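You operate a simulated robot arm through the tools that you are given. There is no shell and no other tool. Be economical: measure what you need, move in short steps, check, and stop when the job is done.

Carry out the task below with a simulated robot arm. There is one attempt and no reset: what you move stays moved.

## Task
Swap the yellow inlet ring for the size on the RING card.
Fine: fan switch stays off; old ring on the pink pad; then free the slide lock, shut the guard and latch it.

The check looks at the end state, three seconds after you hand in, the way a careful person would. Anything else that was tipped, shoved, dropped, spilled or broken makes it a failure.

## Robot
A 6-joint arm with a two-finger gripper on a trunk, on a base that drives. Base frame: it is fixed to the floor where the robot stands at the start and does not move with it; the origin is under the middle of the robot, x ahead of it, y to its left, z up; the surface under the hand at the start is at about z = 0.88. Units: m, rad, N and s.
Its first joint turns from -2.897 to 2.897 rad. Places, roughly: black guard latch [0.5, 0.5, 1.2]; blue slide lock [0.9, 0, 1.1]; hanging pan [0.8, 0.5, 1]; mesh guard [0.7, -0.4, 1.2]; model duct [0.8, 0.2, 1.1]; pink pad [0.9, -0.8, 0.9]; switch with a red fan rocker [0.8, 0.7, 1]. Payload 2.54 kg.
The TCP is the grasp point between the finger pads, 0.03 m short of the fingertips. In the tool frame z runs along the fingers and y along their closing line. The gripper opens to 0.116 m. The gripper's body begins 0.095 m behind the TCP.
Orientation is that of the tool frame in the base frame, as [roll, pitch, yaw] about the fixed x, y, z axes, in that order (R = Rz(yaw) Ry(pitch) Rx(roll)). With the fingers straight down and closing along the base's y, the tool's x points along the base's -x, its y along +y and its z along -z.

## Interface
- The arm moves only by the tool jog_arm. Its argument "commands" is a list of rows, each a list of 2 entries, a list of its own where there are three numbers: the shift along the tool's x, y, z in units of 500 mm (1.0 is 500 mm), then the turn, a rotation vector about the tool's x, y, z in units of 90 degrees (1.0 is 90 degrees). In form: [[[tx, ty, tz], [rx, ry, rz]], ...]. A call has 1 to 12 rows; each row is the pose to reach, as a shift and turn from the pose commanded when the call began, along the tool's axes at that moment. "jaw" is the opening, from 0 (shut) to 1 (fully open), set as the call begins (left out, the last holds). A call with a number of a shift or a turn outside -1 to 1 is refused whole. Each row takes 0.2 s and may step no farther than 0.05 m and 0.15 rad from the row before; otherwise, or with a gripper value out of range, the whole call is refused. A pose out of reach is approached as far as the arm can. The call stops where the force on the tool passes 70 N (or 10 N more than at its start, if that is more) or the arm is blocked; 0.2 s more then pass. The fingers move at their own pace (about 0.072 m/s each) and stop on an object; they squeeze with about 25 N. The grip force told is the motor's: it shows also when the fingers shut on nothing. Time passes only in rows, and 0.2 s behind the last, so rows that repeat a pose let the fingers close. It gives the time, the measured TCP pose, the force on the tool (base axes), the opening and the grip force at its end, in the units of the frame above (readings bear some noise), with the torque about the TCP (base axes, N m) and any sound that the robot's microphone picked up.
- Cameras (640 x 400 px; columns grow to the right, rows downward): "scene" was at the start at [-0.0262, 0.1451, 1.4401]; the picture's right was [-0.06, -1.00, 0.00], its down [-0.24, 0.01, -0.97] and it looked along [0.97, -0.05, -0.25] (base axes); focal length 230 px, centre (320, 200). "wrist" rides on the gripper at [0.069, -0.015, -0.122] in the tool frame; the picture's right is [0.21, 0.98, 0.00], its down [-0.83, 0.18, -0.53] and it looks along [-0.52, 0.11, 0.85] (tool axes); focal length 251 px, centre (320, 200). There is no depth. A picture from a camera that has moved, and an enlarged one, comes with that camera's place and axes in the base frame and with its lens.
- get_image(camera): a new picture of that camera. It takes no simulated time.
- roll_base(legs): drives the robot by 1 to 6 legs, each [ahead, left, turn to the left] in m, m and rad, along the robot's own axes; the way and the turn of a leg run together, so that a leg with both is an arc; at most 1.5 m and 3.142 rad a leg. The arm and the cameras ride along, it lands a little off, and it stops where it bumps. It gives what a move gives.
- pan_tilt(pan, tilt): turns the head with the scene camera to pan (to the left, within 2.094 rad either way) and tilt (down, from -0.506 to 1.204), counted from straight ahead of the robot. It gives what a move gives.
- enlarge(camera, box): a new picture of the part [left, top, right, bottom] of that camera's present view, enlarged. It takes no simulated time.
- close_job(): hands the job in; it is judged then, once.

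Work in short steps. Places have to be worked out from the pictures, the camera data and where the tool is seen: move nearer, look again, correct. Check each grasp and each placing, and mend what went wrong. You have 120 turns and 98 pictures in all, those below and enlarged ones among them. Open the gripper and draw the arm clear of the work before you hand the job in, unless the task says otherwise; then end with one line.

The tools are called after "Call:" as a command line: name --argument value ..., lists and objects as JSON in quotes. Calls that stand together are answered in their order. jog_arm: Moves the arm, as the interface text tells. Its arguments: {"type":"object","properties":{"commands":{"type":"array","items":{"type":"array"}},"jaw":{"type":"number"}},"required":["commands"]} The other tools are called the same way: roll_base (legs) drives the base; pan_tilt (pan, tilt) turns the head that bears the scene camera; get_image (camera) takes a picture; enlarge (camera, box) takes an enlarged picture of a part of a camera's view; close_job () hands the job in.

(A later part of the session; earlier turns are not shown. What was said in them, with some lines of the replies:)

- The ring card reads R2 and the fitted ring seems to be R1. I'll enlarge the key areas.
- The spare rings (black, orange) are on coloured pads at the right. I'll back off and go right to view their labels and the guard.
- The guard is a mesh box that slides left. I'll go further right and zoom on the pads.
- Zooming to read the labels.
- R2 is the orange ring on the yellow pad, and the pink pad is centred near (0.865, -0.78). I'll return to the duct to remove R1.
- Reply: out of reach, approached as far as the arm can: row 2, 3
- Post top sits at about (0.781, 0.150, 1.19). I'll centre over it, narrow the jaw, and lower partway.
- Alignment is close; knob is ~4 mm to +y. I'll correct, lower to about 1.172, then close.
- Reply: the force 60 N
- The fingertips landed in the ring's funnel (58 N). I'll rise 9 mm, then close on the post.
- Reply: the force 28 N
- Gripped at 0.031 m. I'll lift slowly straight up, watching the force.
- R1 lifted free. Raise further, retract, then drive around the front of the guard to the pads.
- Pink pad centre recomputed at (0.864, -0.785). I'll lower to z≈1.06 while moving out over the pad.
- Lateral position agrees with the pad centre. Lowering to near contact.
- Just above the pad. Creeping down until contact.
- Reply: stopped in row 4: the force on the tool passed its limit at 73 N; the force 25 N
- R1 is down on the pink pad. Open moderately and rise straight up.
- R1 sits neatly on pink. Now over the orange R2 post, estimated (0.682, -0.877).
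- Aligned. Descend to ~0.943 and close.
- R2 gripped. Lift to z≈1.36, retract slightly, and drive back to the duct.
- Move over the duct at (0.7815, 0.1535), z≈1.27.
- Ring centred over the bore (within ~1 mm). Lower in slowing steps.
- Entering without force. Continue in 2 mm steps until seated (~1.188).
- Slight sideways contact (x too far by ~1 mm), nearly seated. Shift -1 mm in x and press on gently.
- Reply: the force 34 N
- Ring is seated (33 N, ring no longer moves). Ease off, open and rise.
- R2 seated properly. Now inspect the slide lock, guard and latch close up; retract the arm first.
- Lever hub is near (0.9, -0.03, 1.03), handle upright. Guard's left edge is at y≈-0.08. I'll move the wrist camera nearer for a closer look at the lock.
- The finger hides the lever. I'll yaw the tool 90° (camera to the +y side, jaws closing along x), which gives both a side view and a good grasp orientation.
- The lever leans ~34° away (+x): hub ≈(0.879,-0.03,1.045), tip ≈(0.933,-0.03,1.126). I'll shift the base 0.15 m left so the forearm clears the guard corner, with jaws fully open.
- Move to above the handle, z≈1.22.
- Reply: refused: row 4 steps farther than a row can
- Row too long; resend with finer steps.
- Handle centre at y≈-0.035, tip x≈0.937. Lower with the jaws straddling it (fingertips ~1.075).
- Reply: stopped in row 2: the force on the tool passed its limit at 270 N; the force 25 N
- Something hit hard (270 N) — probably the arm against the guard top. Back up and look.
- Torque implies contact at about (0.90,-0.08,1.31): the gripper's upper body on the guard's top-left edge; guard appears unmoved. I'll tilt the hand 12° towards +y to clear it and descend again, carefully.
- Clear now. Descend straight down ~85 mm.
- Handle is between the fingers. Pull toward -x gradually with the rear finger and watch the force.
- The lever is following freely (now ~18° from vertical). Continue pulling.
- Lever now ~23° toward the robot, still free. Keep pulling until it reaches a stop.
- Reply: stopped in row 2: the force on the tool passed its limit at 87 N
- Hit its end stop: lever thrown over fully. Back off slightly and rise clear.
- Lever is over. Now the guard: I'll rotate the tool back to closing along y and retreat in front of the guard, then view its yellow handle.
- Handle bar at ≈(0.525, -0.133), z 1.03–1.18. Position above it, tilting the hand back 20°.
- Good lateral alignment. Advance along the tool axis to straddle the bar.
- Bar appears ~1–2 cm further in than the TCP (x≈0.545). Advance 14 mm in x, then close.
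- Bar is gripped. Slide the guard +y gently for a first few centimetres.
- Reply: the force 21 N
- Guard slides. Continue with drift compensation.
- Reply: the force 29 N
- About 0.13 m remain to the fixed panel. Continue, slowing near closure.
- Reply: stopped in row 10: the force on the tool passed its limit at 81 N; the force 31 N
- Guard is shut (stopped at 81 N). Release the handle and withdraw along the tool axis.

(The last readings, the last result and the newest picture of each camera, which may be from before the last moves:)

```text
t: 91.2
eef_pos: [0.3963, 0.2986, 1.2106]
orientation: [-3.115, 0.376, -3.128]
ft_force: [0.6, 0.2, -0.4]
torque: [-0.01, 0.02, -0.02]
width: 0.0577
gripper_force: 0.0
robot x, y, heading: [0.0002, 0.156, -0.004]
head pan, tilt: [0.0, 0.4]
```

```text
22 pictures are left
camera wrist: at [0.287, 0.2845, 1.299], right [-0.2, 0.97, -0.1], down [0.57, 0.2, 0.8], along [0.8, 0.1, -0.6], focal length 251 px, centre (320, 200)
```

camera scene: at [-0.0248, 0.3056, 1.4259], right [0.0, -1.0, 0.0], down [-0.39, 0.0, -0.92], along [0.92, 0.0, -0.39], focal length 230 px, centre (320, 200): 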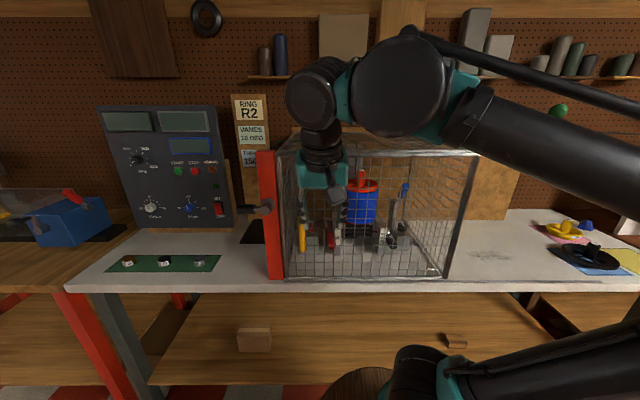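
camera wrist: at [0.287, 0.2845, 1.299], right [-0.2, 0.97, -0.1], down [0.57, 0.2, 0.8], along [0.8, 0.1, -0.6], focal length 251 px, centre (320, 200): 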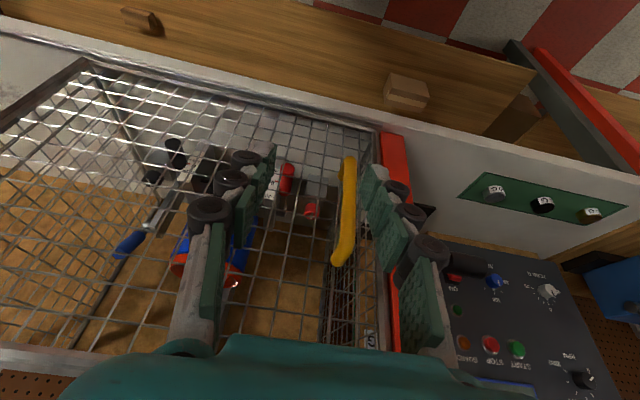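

Closed. Look at the latch closely.

Call:
enlarge --camera "scene" --box '[210, 140, 310, 280]'

```text
2.86 times, centred on (260, 210) of scene
camera zoom: at [-0.0248, 0.3056, 1.4259], right [0.0, -1.0, 0.0], down [-0.39, 0.0, -0.92], along [0.92, 0.0, -0.39], focal length 657 px, centre (491, 171)
```

zoom: 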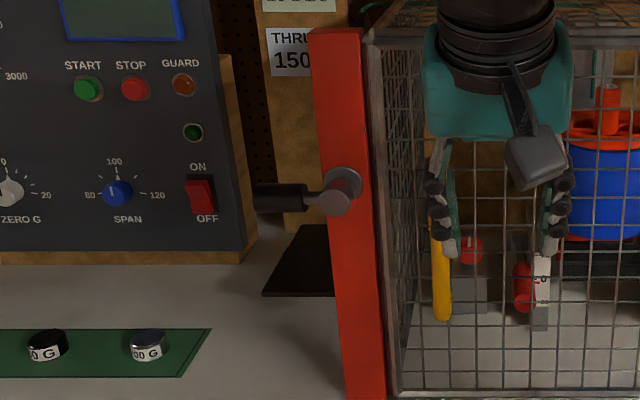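

The latch handle points +y at ≈(0.53, 0.475–0.53, 1.16) with its hub at (0.53, 0.453, 1.157). I'll back the base off and bring the tool horizontal, using closed fingers as a pusher parallel to the latch axis.

Call:
roll_base --legs '[[-0.25, 0.1, 0]]'

Call:
jog_arm --commands '[[[-0.046, 0, 0.018], [0, -0.09, 0]], [[-0.093, 0, 0.037], [0, -0.18, 0]], [[-0.14, 0, 0.056], [0, -0.27, 0]], [[-0.186, 0, 0.074], [0, -0.36, 0]], [[-0.233, 0, 0.093], [0, -0.45, 0]], [[-0.28, 0, 0.111], [0, -0.54, 0]], [[-0.326, 0, 0.13], [0, -0.63, 0]], [[-0.373, 0, 0.148], [0, -0.7, 0]], [[-0.42, 0, 0.167], [0, -0.76, 0]], [[-0.42, 0, 0.167], [0, -0.76, 0]]]' --jaw 0.0

Call:
get_image --camera "wrist"

Call:
get_image --camera "scene"

```text
t: 93.2
eef_pos: [0.1484, 0.3997, 1.211]
orientation: [-3.116, 0.376, -3.126]
ft_force: [-0.7, 0.1, 0.0]
torque: [-0.02, 0.01, 0.0]
width: 0.0578
gripper_force: 0.1
robot x, y, heading: [-0.2445, 0.258, -0.0]
head pan, tilt: [0.0, 0.4]
```

```text
t: 95.3
eef_pos: [0.3734, 0.4013, 1.2106]
orientation: [-1.489, 1.547, -1.483]
ft_force: [-0.3, -0.3, 0.2]
torque: [-0.02, -0.02, -0.01]
width: 0.0004
gripper_force: 24.7
robot x, y, heading: [-0.2484, 0.2564, 0.001]
head pan, tilt: [0.0, 0.4]
```

```text
20 pictures are left
camera wrist: at [0.2518, 0.3837, 1.1419], right [-0.01, 0.97, -0.24], down [-0.54, 0.2, 0.82], along [0.84, 0.13, 0.52], focal length 251 px, centre (320, 200)
```

wrist: 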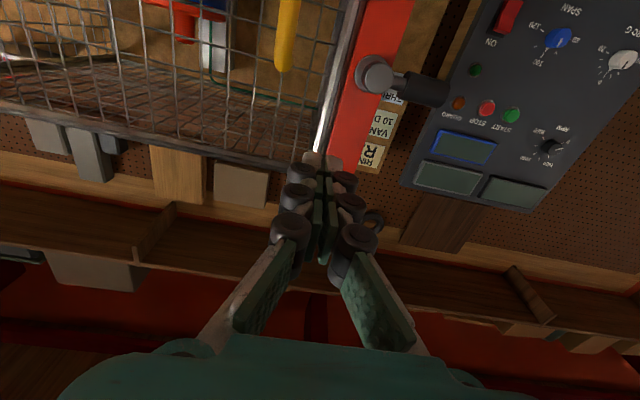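

```text
19 pictures are left
camera scene: at [-0.2735, 0.4062, 1.4259], right [0.0, -1.0, 0.0], down [-0.39, 0.0, -0.92], along [0.92, 0.0, -0.39], focal length 230 px, centre (320, 200)
```

scene: 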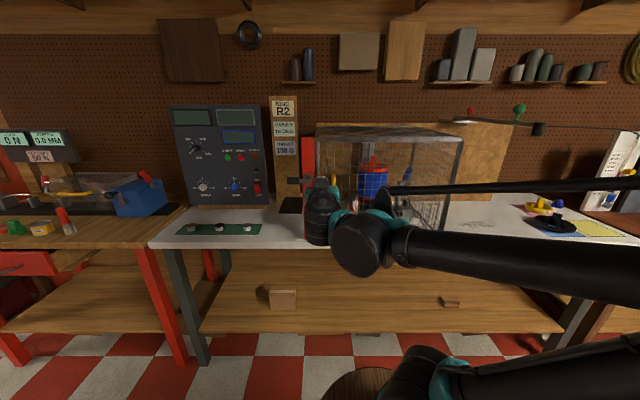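

Latch confirmed: hub (0.53,0.445,1.157), handle tip y≈0.52. Position closed fingers just above the handle at y≈0.505 for a push-down test.

Call:
jog_arm --commands '[[[0.02, 0.08, 0], [0, 0, 0]], [[0.035, 0.15, 0], [0, 0, 0]], [[0.05, 0.208, 0], [0, 0, 0]], [[0.05, 0.208, 0.09], [0, 0, 0]], [[0.05, 0.208, 0.18], [0, 0, 0]], [[0.05, 0.208, 0.25], [0, 0, 0]], [[0.05, 0.208, 0.284], [0, 0, 0]]]'

Call:
get_image --camera "wrist"

```text
t: 97.0
eef_pos: [0.516, 0.5067, 1.1836]
orientation: [-1.531, 1.547, -1.525]
ft_force: [-0.2, -0.8, -0.6]
torque: [0.0, -0.01, 0.04]
width: 0.0
gripper_force: 25.1
robot x, y, heading: [-0.2467, 0.2543, -0.002]
head pan, tilt: [0.0, 0.4]
```

```text
18 pictures are left
camera wrist: at [0.3932, 0.488, 1.1146], right [-0.01, 0.97, -0.24], down [-0.54, 0.2, 0.82], along [0.84, 0.13, 0.52], focal length 251 px, centre (320, 200)
```

wrist: 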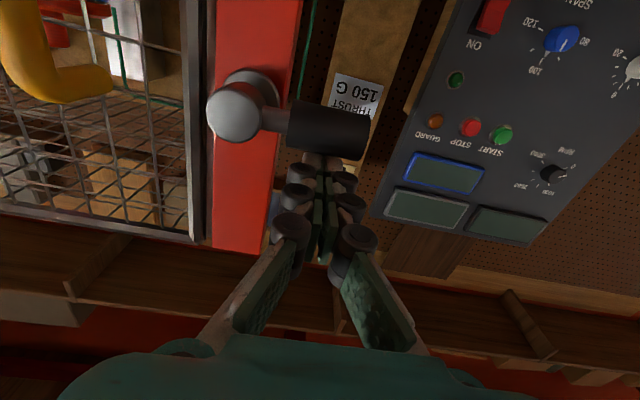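

Fingertips sit right above the handle. Push down in 5 mm steps.

Call:
jog_arm --commands '[[[0.01, 0, 0], [0, 0, 0]], [[0.02, 0, 0], [0, 0, 0]], [[0.03, 0, 0], [0, 0, 0]], [[0.04, 0, 0], [0, 0, 0]], [[0.05, 0, 0], [0, 0, 0]]]'

Call:
get_image --camera "wrist"

```text
t: 98.2
eef_pos: [0.5148, 0.5035, 1.1575]
orientation: [-1.532, 1.548, -1.527]
ft_force: [-0.3, 1.3, 1.8]
torque: [0.0, -0.05, 0.03]
width: 0.0
gripper_force: 25.0
robot x, y, heading: [-0.245, 0.2559, -0.005]
head pan, tilt: [0.0, 0.4]
```

```text
17 pictures are left
camera wrist: at [0.3934, 0.487, 1.0895], right [-0.01, 0.97, -0.24], down [-0.54, 0.2, 0.82], along [0.84, 0.13, 0.52], focal length 251 px, centre (320, 200)
```

wrist: 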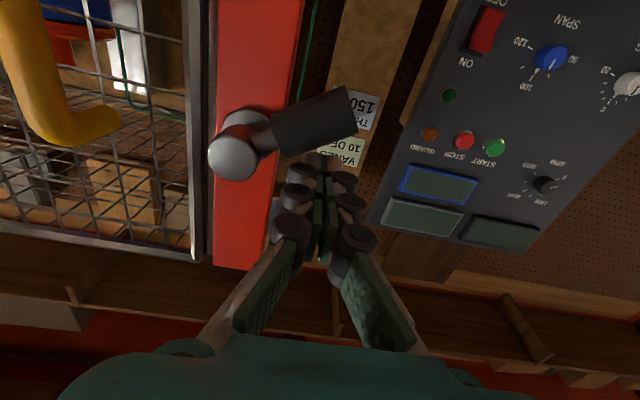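

The handle rotates down freely. Continue along its arc.

Call:
jog_arm --commands '[[[0.02, -0.002, 0], [0, 0, 0]], [[0.041, -0.006, 0], [0, 0, 0]], [[0.06, -0.015, 0], [0, 0, 0]], [[0.078, -0.025, 0], [0, 0, 0]], [[0.09, -0.035, 0], [0, 0, 0]], [[0.099, -0.047, 0], [0, 0, 0]], [[0.107, -0.06, 0], [0, 0, 0]], [[0.114, -0.074, 0], [0, 0, 0]]]'

Call:
get_image --camera "wrist"

```text
t: 100.0
eef_pos: [0.5146, 0.4742, 1.1033]
orientation: [-1.467, 1.544, -1.449]
ft_force: [-5.8, 54.0, 24.0]
torque: [0.21, -0.52, 1.23]
width: 0.0
gripper_force: 24.4
robot x, y, heading: [-0.2489, 0.2576, 0.003]
head pan, tilt: [0.0, 0.4]
```

```text
16 pictures are left
camera wrist: at [0.3924, 0.4551, 1.0342], right [-0.02, 0.97, -0.24], down [-0.54, 0.19, 0.82], along [0.84, 0.14, 0.52], focal length 251 px, centre (320, 200)
```

wrist: 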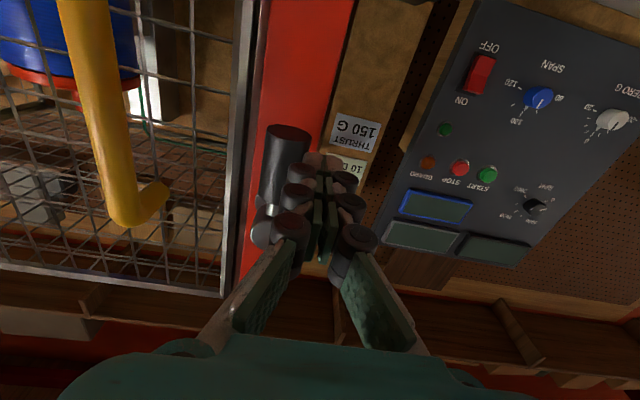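

The handle reached a stop pointing down (54 N). Back off and inspect the latch and GUARD lamp.

Call:
jog_arm --commands '[[[0, 0.03, 0], [0, 0, 0]], [[0, 0.05, -0.06], [0, 0, 0]], [[0, 0.05, -0.15], [0, 0, 0]], [[0, 0.05, -0.24], [0, 0, 0]], [[0.08, 0.05, -0.3], [0, 0, 0]], [[0.16, 0.05, -0.34], [0, 0, 0]]]'

Call:
enlarge --camera "scene" --box '[200, 90, 360, 240]'

Call:
get_image --camera "wrist"

```text
t: 101.3
eef_pos: [0.3462, 0.4876, 1.0223]
orientation: [-1.525, 1.547, -1.519]
ft_force: [-0.3, -0.4, 0.3]
torque: [-0.03, 0.0, 0.04]
width: 0.0
gripper_force: 25.2
robot x, y, heading: [-0.2476, 0.2535, -0.005]
head pan, tilt: [0.0, 0.4]
```

```text
2.67 times, centred on (280, 165) of scene
camera zoom: at [-0.2735, 0.4061, 1.4259], right [0.0, -1.0, 0.0], down [-0.39, 0.0, -0.92], along [0.92, 0.0, -0.39], focal length 614 px, centre (427, 293)
```

zoom: 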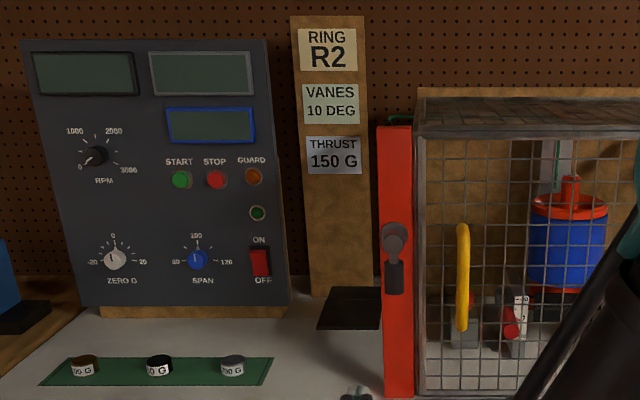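

```text
14 pictures are left
camera wrist: at [0.2239, 0.4704, 0.9527], right [-0.01, 0.97, -0.24], down [-0.54, 0.2, 0.82], along [0.84, 0.13, 0.52], focal length 251 px, centre (320, 200)
```

wrist: 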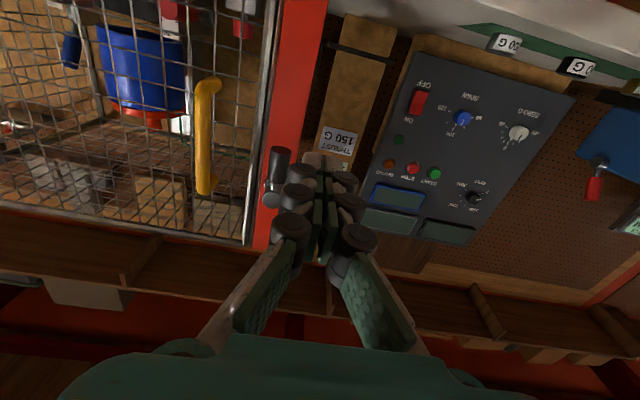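

The latch is down against its stop. I'll verify it holds by pressing the guard's yellow handle lightly toward -y (open direction).

Call:
jog_arm --commands '[[[-0.06, -0.05, 0], [0, 0, 0]], [[-0.12, -0.1, 0], [0, 0, 0]], [[-0.17, -0.15, 0], [0, 0, 0]], [[-0.196, -0.18, 0.05], [0, 0, 0]], [[-0.196, -0.18, 0.14], [0, 0, 0]], [[-0.196, -0.18, 0.23], [0, 0, 0]], [[-0.196, -0.18, 0.3], [0, 0, 0]], [[-0.196, -0.18, 0.345], [0, 0, 0]]]'

Call:
get_image --camera "wrist"

```text
t: 103.2
eef_pos: [0.5173, 0.4009, 1.1232]
orientation: [-1.529, 1.545, -1.524]
ft_force: [-0.3, 0.9, 0.6]
torque: [-0.03, -0.02, -0.01]
width: 0.0
gripper_force: 25.1
robot x, y, heading: [-0.2449, 0.2588, -0.004]
head pan, tilt: [0.0, 0.4]
```

```text
13 pictures are left
camera wrist: at [0.3955, 0.3836, 1.0531], right [-0.01, 0.97, -0.24], down [-0.54, 0.2, 0.82], along [0.84, 0.13, 0.52], focal length 251 px, centre (320, 200)
```

wrist: 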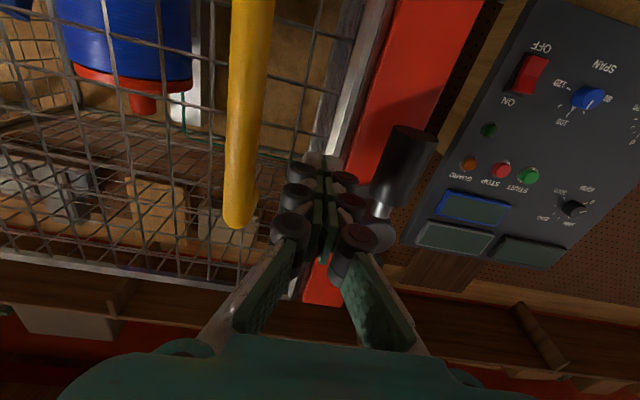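

Press -y in small steps and see whether it resists.

Call:
jog_arm --commands '[[[0, -0.03, 0], [0, 0, 0]], [[0, -0.04, 0], [0, 0, 0]], [[0, -0.048, 0], [0, 0, 0]], [[0, -0.056, 0], [0, 0, 0]], [[0, -0.064, 0], [0, 0, 0]], [[0, -0.072, 0], [0, 0, 0]]]'

Call:
get_image --camera "wrist"

```text
t: 104.5
eef_pos: [0.5177, 0.3744, 1.1232]
orientation: [-1.531, 1.544, -1.509]
ft_force: [-12.4, 60.5, -3.8]
torque: [0.05, 0.03, 0.74]
width: 0.0001
gripper_force: 25.2
robot x, y, heading: [-0.2444, 0.2596, -0.004]
head pan, tilt: [0.0, 0.4]
```

```text
12 pictures are left
camera wrist: at [0.396, 0.3548, 1.0537], right [-0.02, 0.97, -0.24], down [-0.54, 0.19, 0.82], along [0.84, 0.14, 0.52], focal length 251 px, centre (320, 200)
```

wrist: 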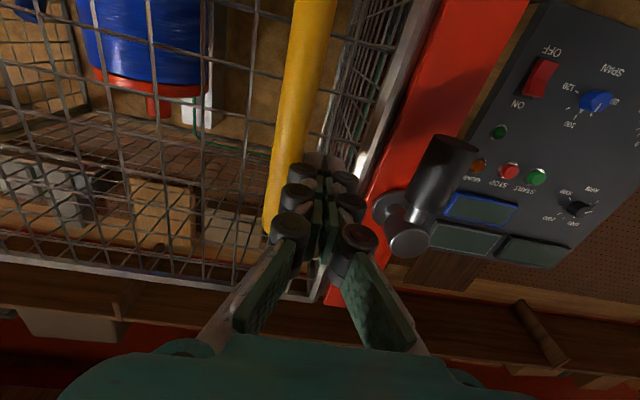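

60 N and the guard doesn't move: latched. Withdraw, open the gripper and do a final check.

Call:
jog_arm --commands '[[[0, 0.03, 0], [0, 0, 0]], [[0, 0.04, -0.08], [0, 0, 0]], [[0, 0.04, -0.17], [0, 0, 0]], [[0, 0.04, -0.26], [0, 0, 0]], [[0, 0.04, -0.34], [0, 0, 0]]]'

Call:
roll_base --legs '[[-0.2, -0.2, 0]]'

Call:
jog_arm --commands '[[[0, 0, 0], [0, 0, 0]], [[0, 0, 0], [0, 0, 0]], [[0, 0, 0], [0, 0, 0]], [[0, 0, 0], [0, 0, 0]]]' --jaw 1.0

Call:
get_image --camera "scene"

Call:
enlarge --camera "scene" --box '[200, 100, 440, 250]'

```text
t: 105.8
eef_pos: [0.3495, 0.385, 1.1217]
orientation: [-1.536, 1.547, -1.53]
ft_force: [0.3, -0.2, 0.1]
torque: [-0.05, -0.02, -0.06]
width: 0.0
gripper_force: 25.3
robot x, y, heading: [-0.2417, 0.2551, -0.001]
head pan, tilt: [0.0, 0.4]
```

```text
t: 107.7
eef_pos: [0.1506, 0.1838, 1.1233]
orientation: [-1.532, 1.547, -1.527]
ft_force: [-0.6, -0.4, 0.0]
torque: [0.04, -0.02, -0.01]
width: 0.0
gripper_force: 25.0
robot x, y, heading: [-0.4465, 0.0552, -0.001]
head pan, tilt: [0.0, 0.4]
```

```text
t: 108.7
eef_pos: [0.151, 0.1852, 1.1217]
orientation: [-1.532, 1.545, -1.525]
ft_force: [0.6, 0.5, -0.2]
torque: [-0.03, -0.06, 0.0]
width: 0.1157
gripper_force: 0.1
robot x, y, heading: [-0.448, 0.0551, -0.001]
head pan, tilt: [0.0, 0.4]
```

```text
11 pictures are left
camera scene: at [-0.472, 0.2057, 1.4259], right [0.0, -1.0, 0.0], down [-0.39, 0.0, -0.92], along [0.92, 0.0, -0.39], focal length 230 px, centre (320, 200)
```

scene: 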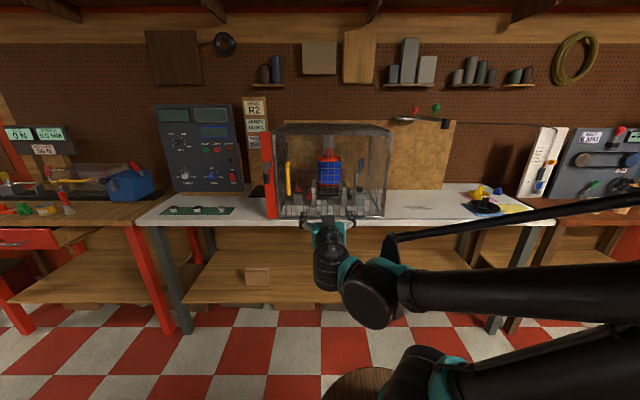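

```text
2.67 times, centred on (320, 175) of scene
camera zoom: at [-0.472, 0.2057, 1.4259], right [0.0, -1.0, 0.0], down [-0.39, 0.0, -0.92], along [0.92, 0.0, -0.39], focal length 614 px, centre (320, 267)
```

zoom: 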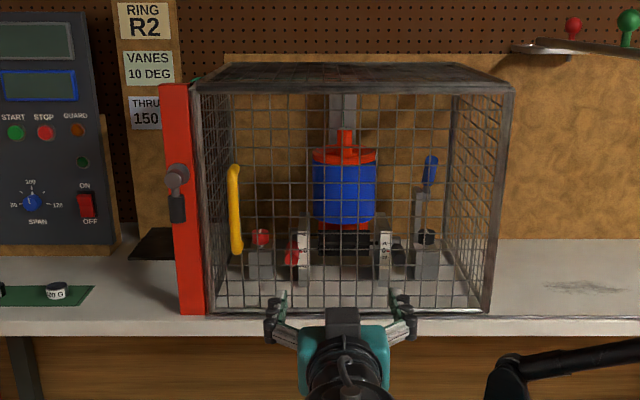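

Everything looks right; last check of the pads.

Call:
enlarge --camera "scene" --box '[430, 160, 550, 230]'

```text
5.33 times, centred on (490, 195) of scene
camera zoom: at [-0.472, 0.2057, 1.4259], right [0.0, -1.0, 0.0], down [-0.39, 0.0, -0.92], along [0.92, 0.0, -0.39], focal length 1227 px, centre (-587, 227)
```

zoom: 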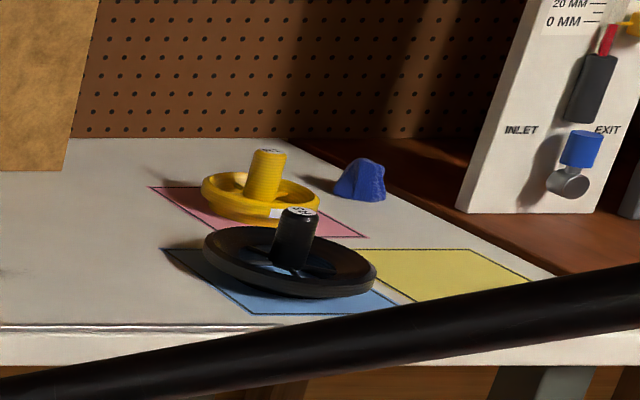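

R1 is on pink, R3 untouched, R2 fitted, guard shut and latched, fan off. Handing in.

Call:
close_job

```text
The job is handed in.
```

The orange R2 ring is now fitted in the duct and the yellow R1 ring is on the pink pad. The slide lock is free, the guard is shut and latched (it held against a 60 N pull), and the fan switch was left off. On the way, the gripper struck the guard's top edge once, at 270 N, but I saw no shift or damage.
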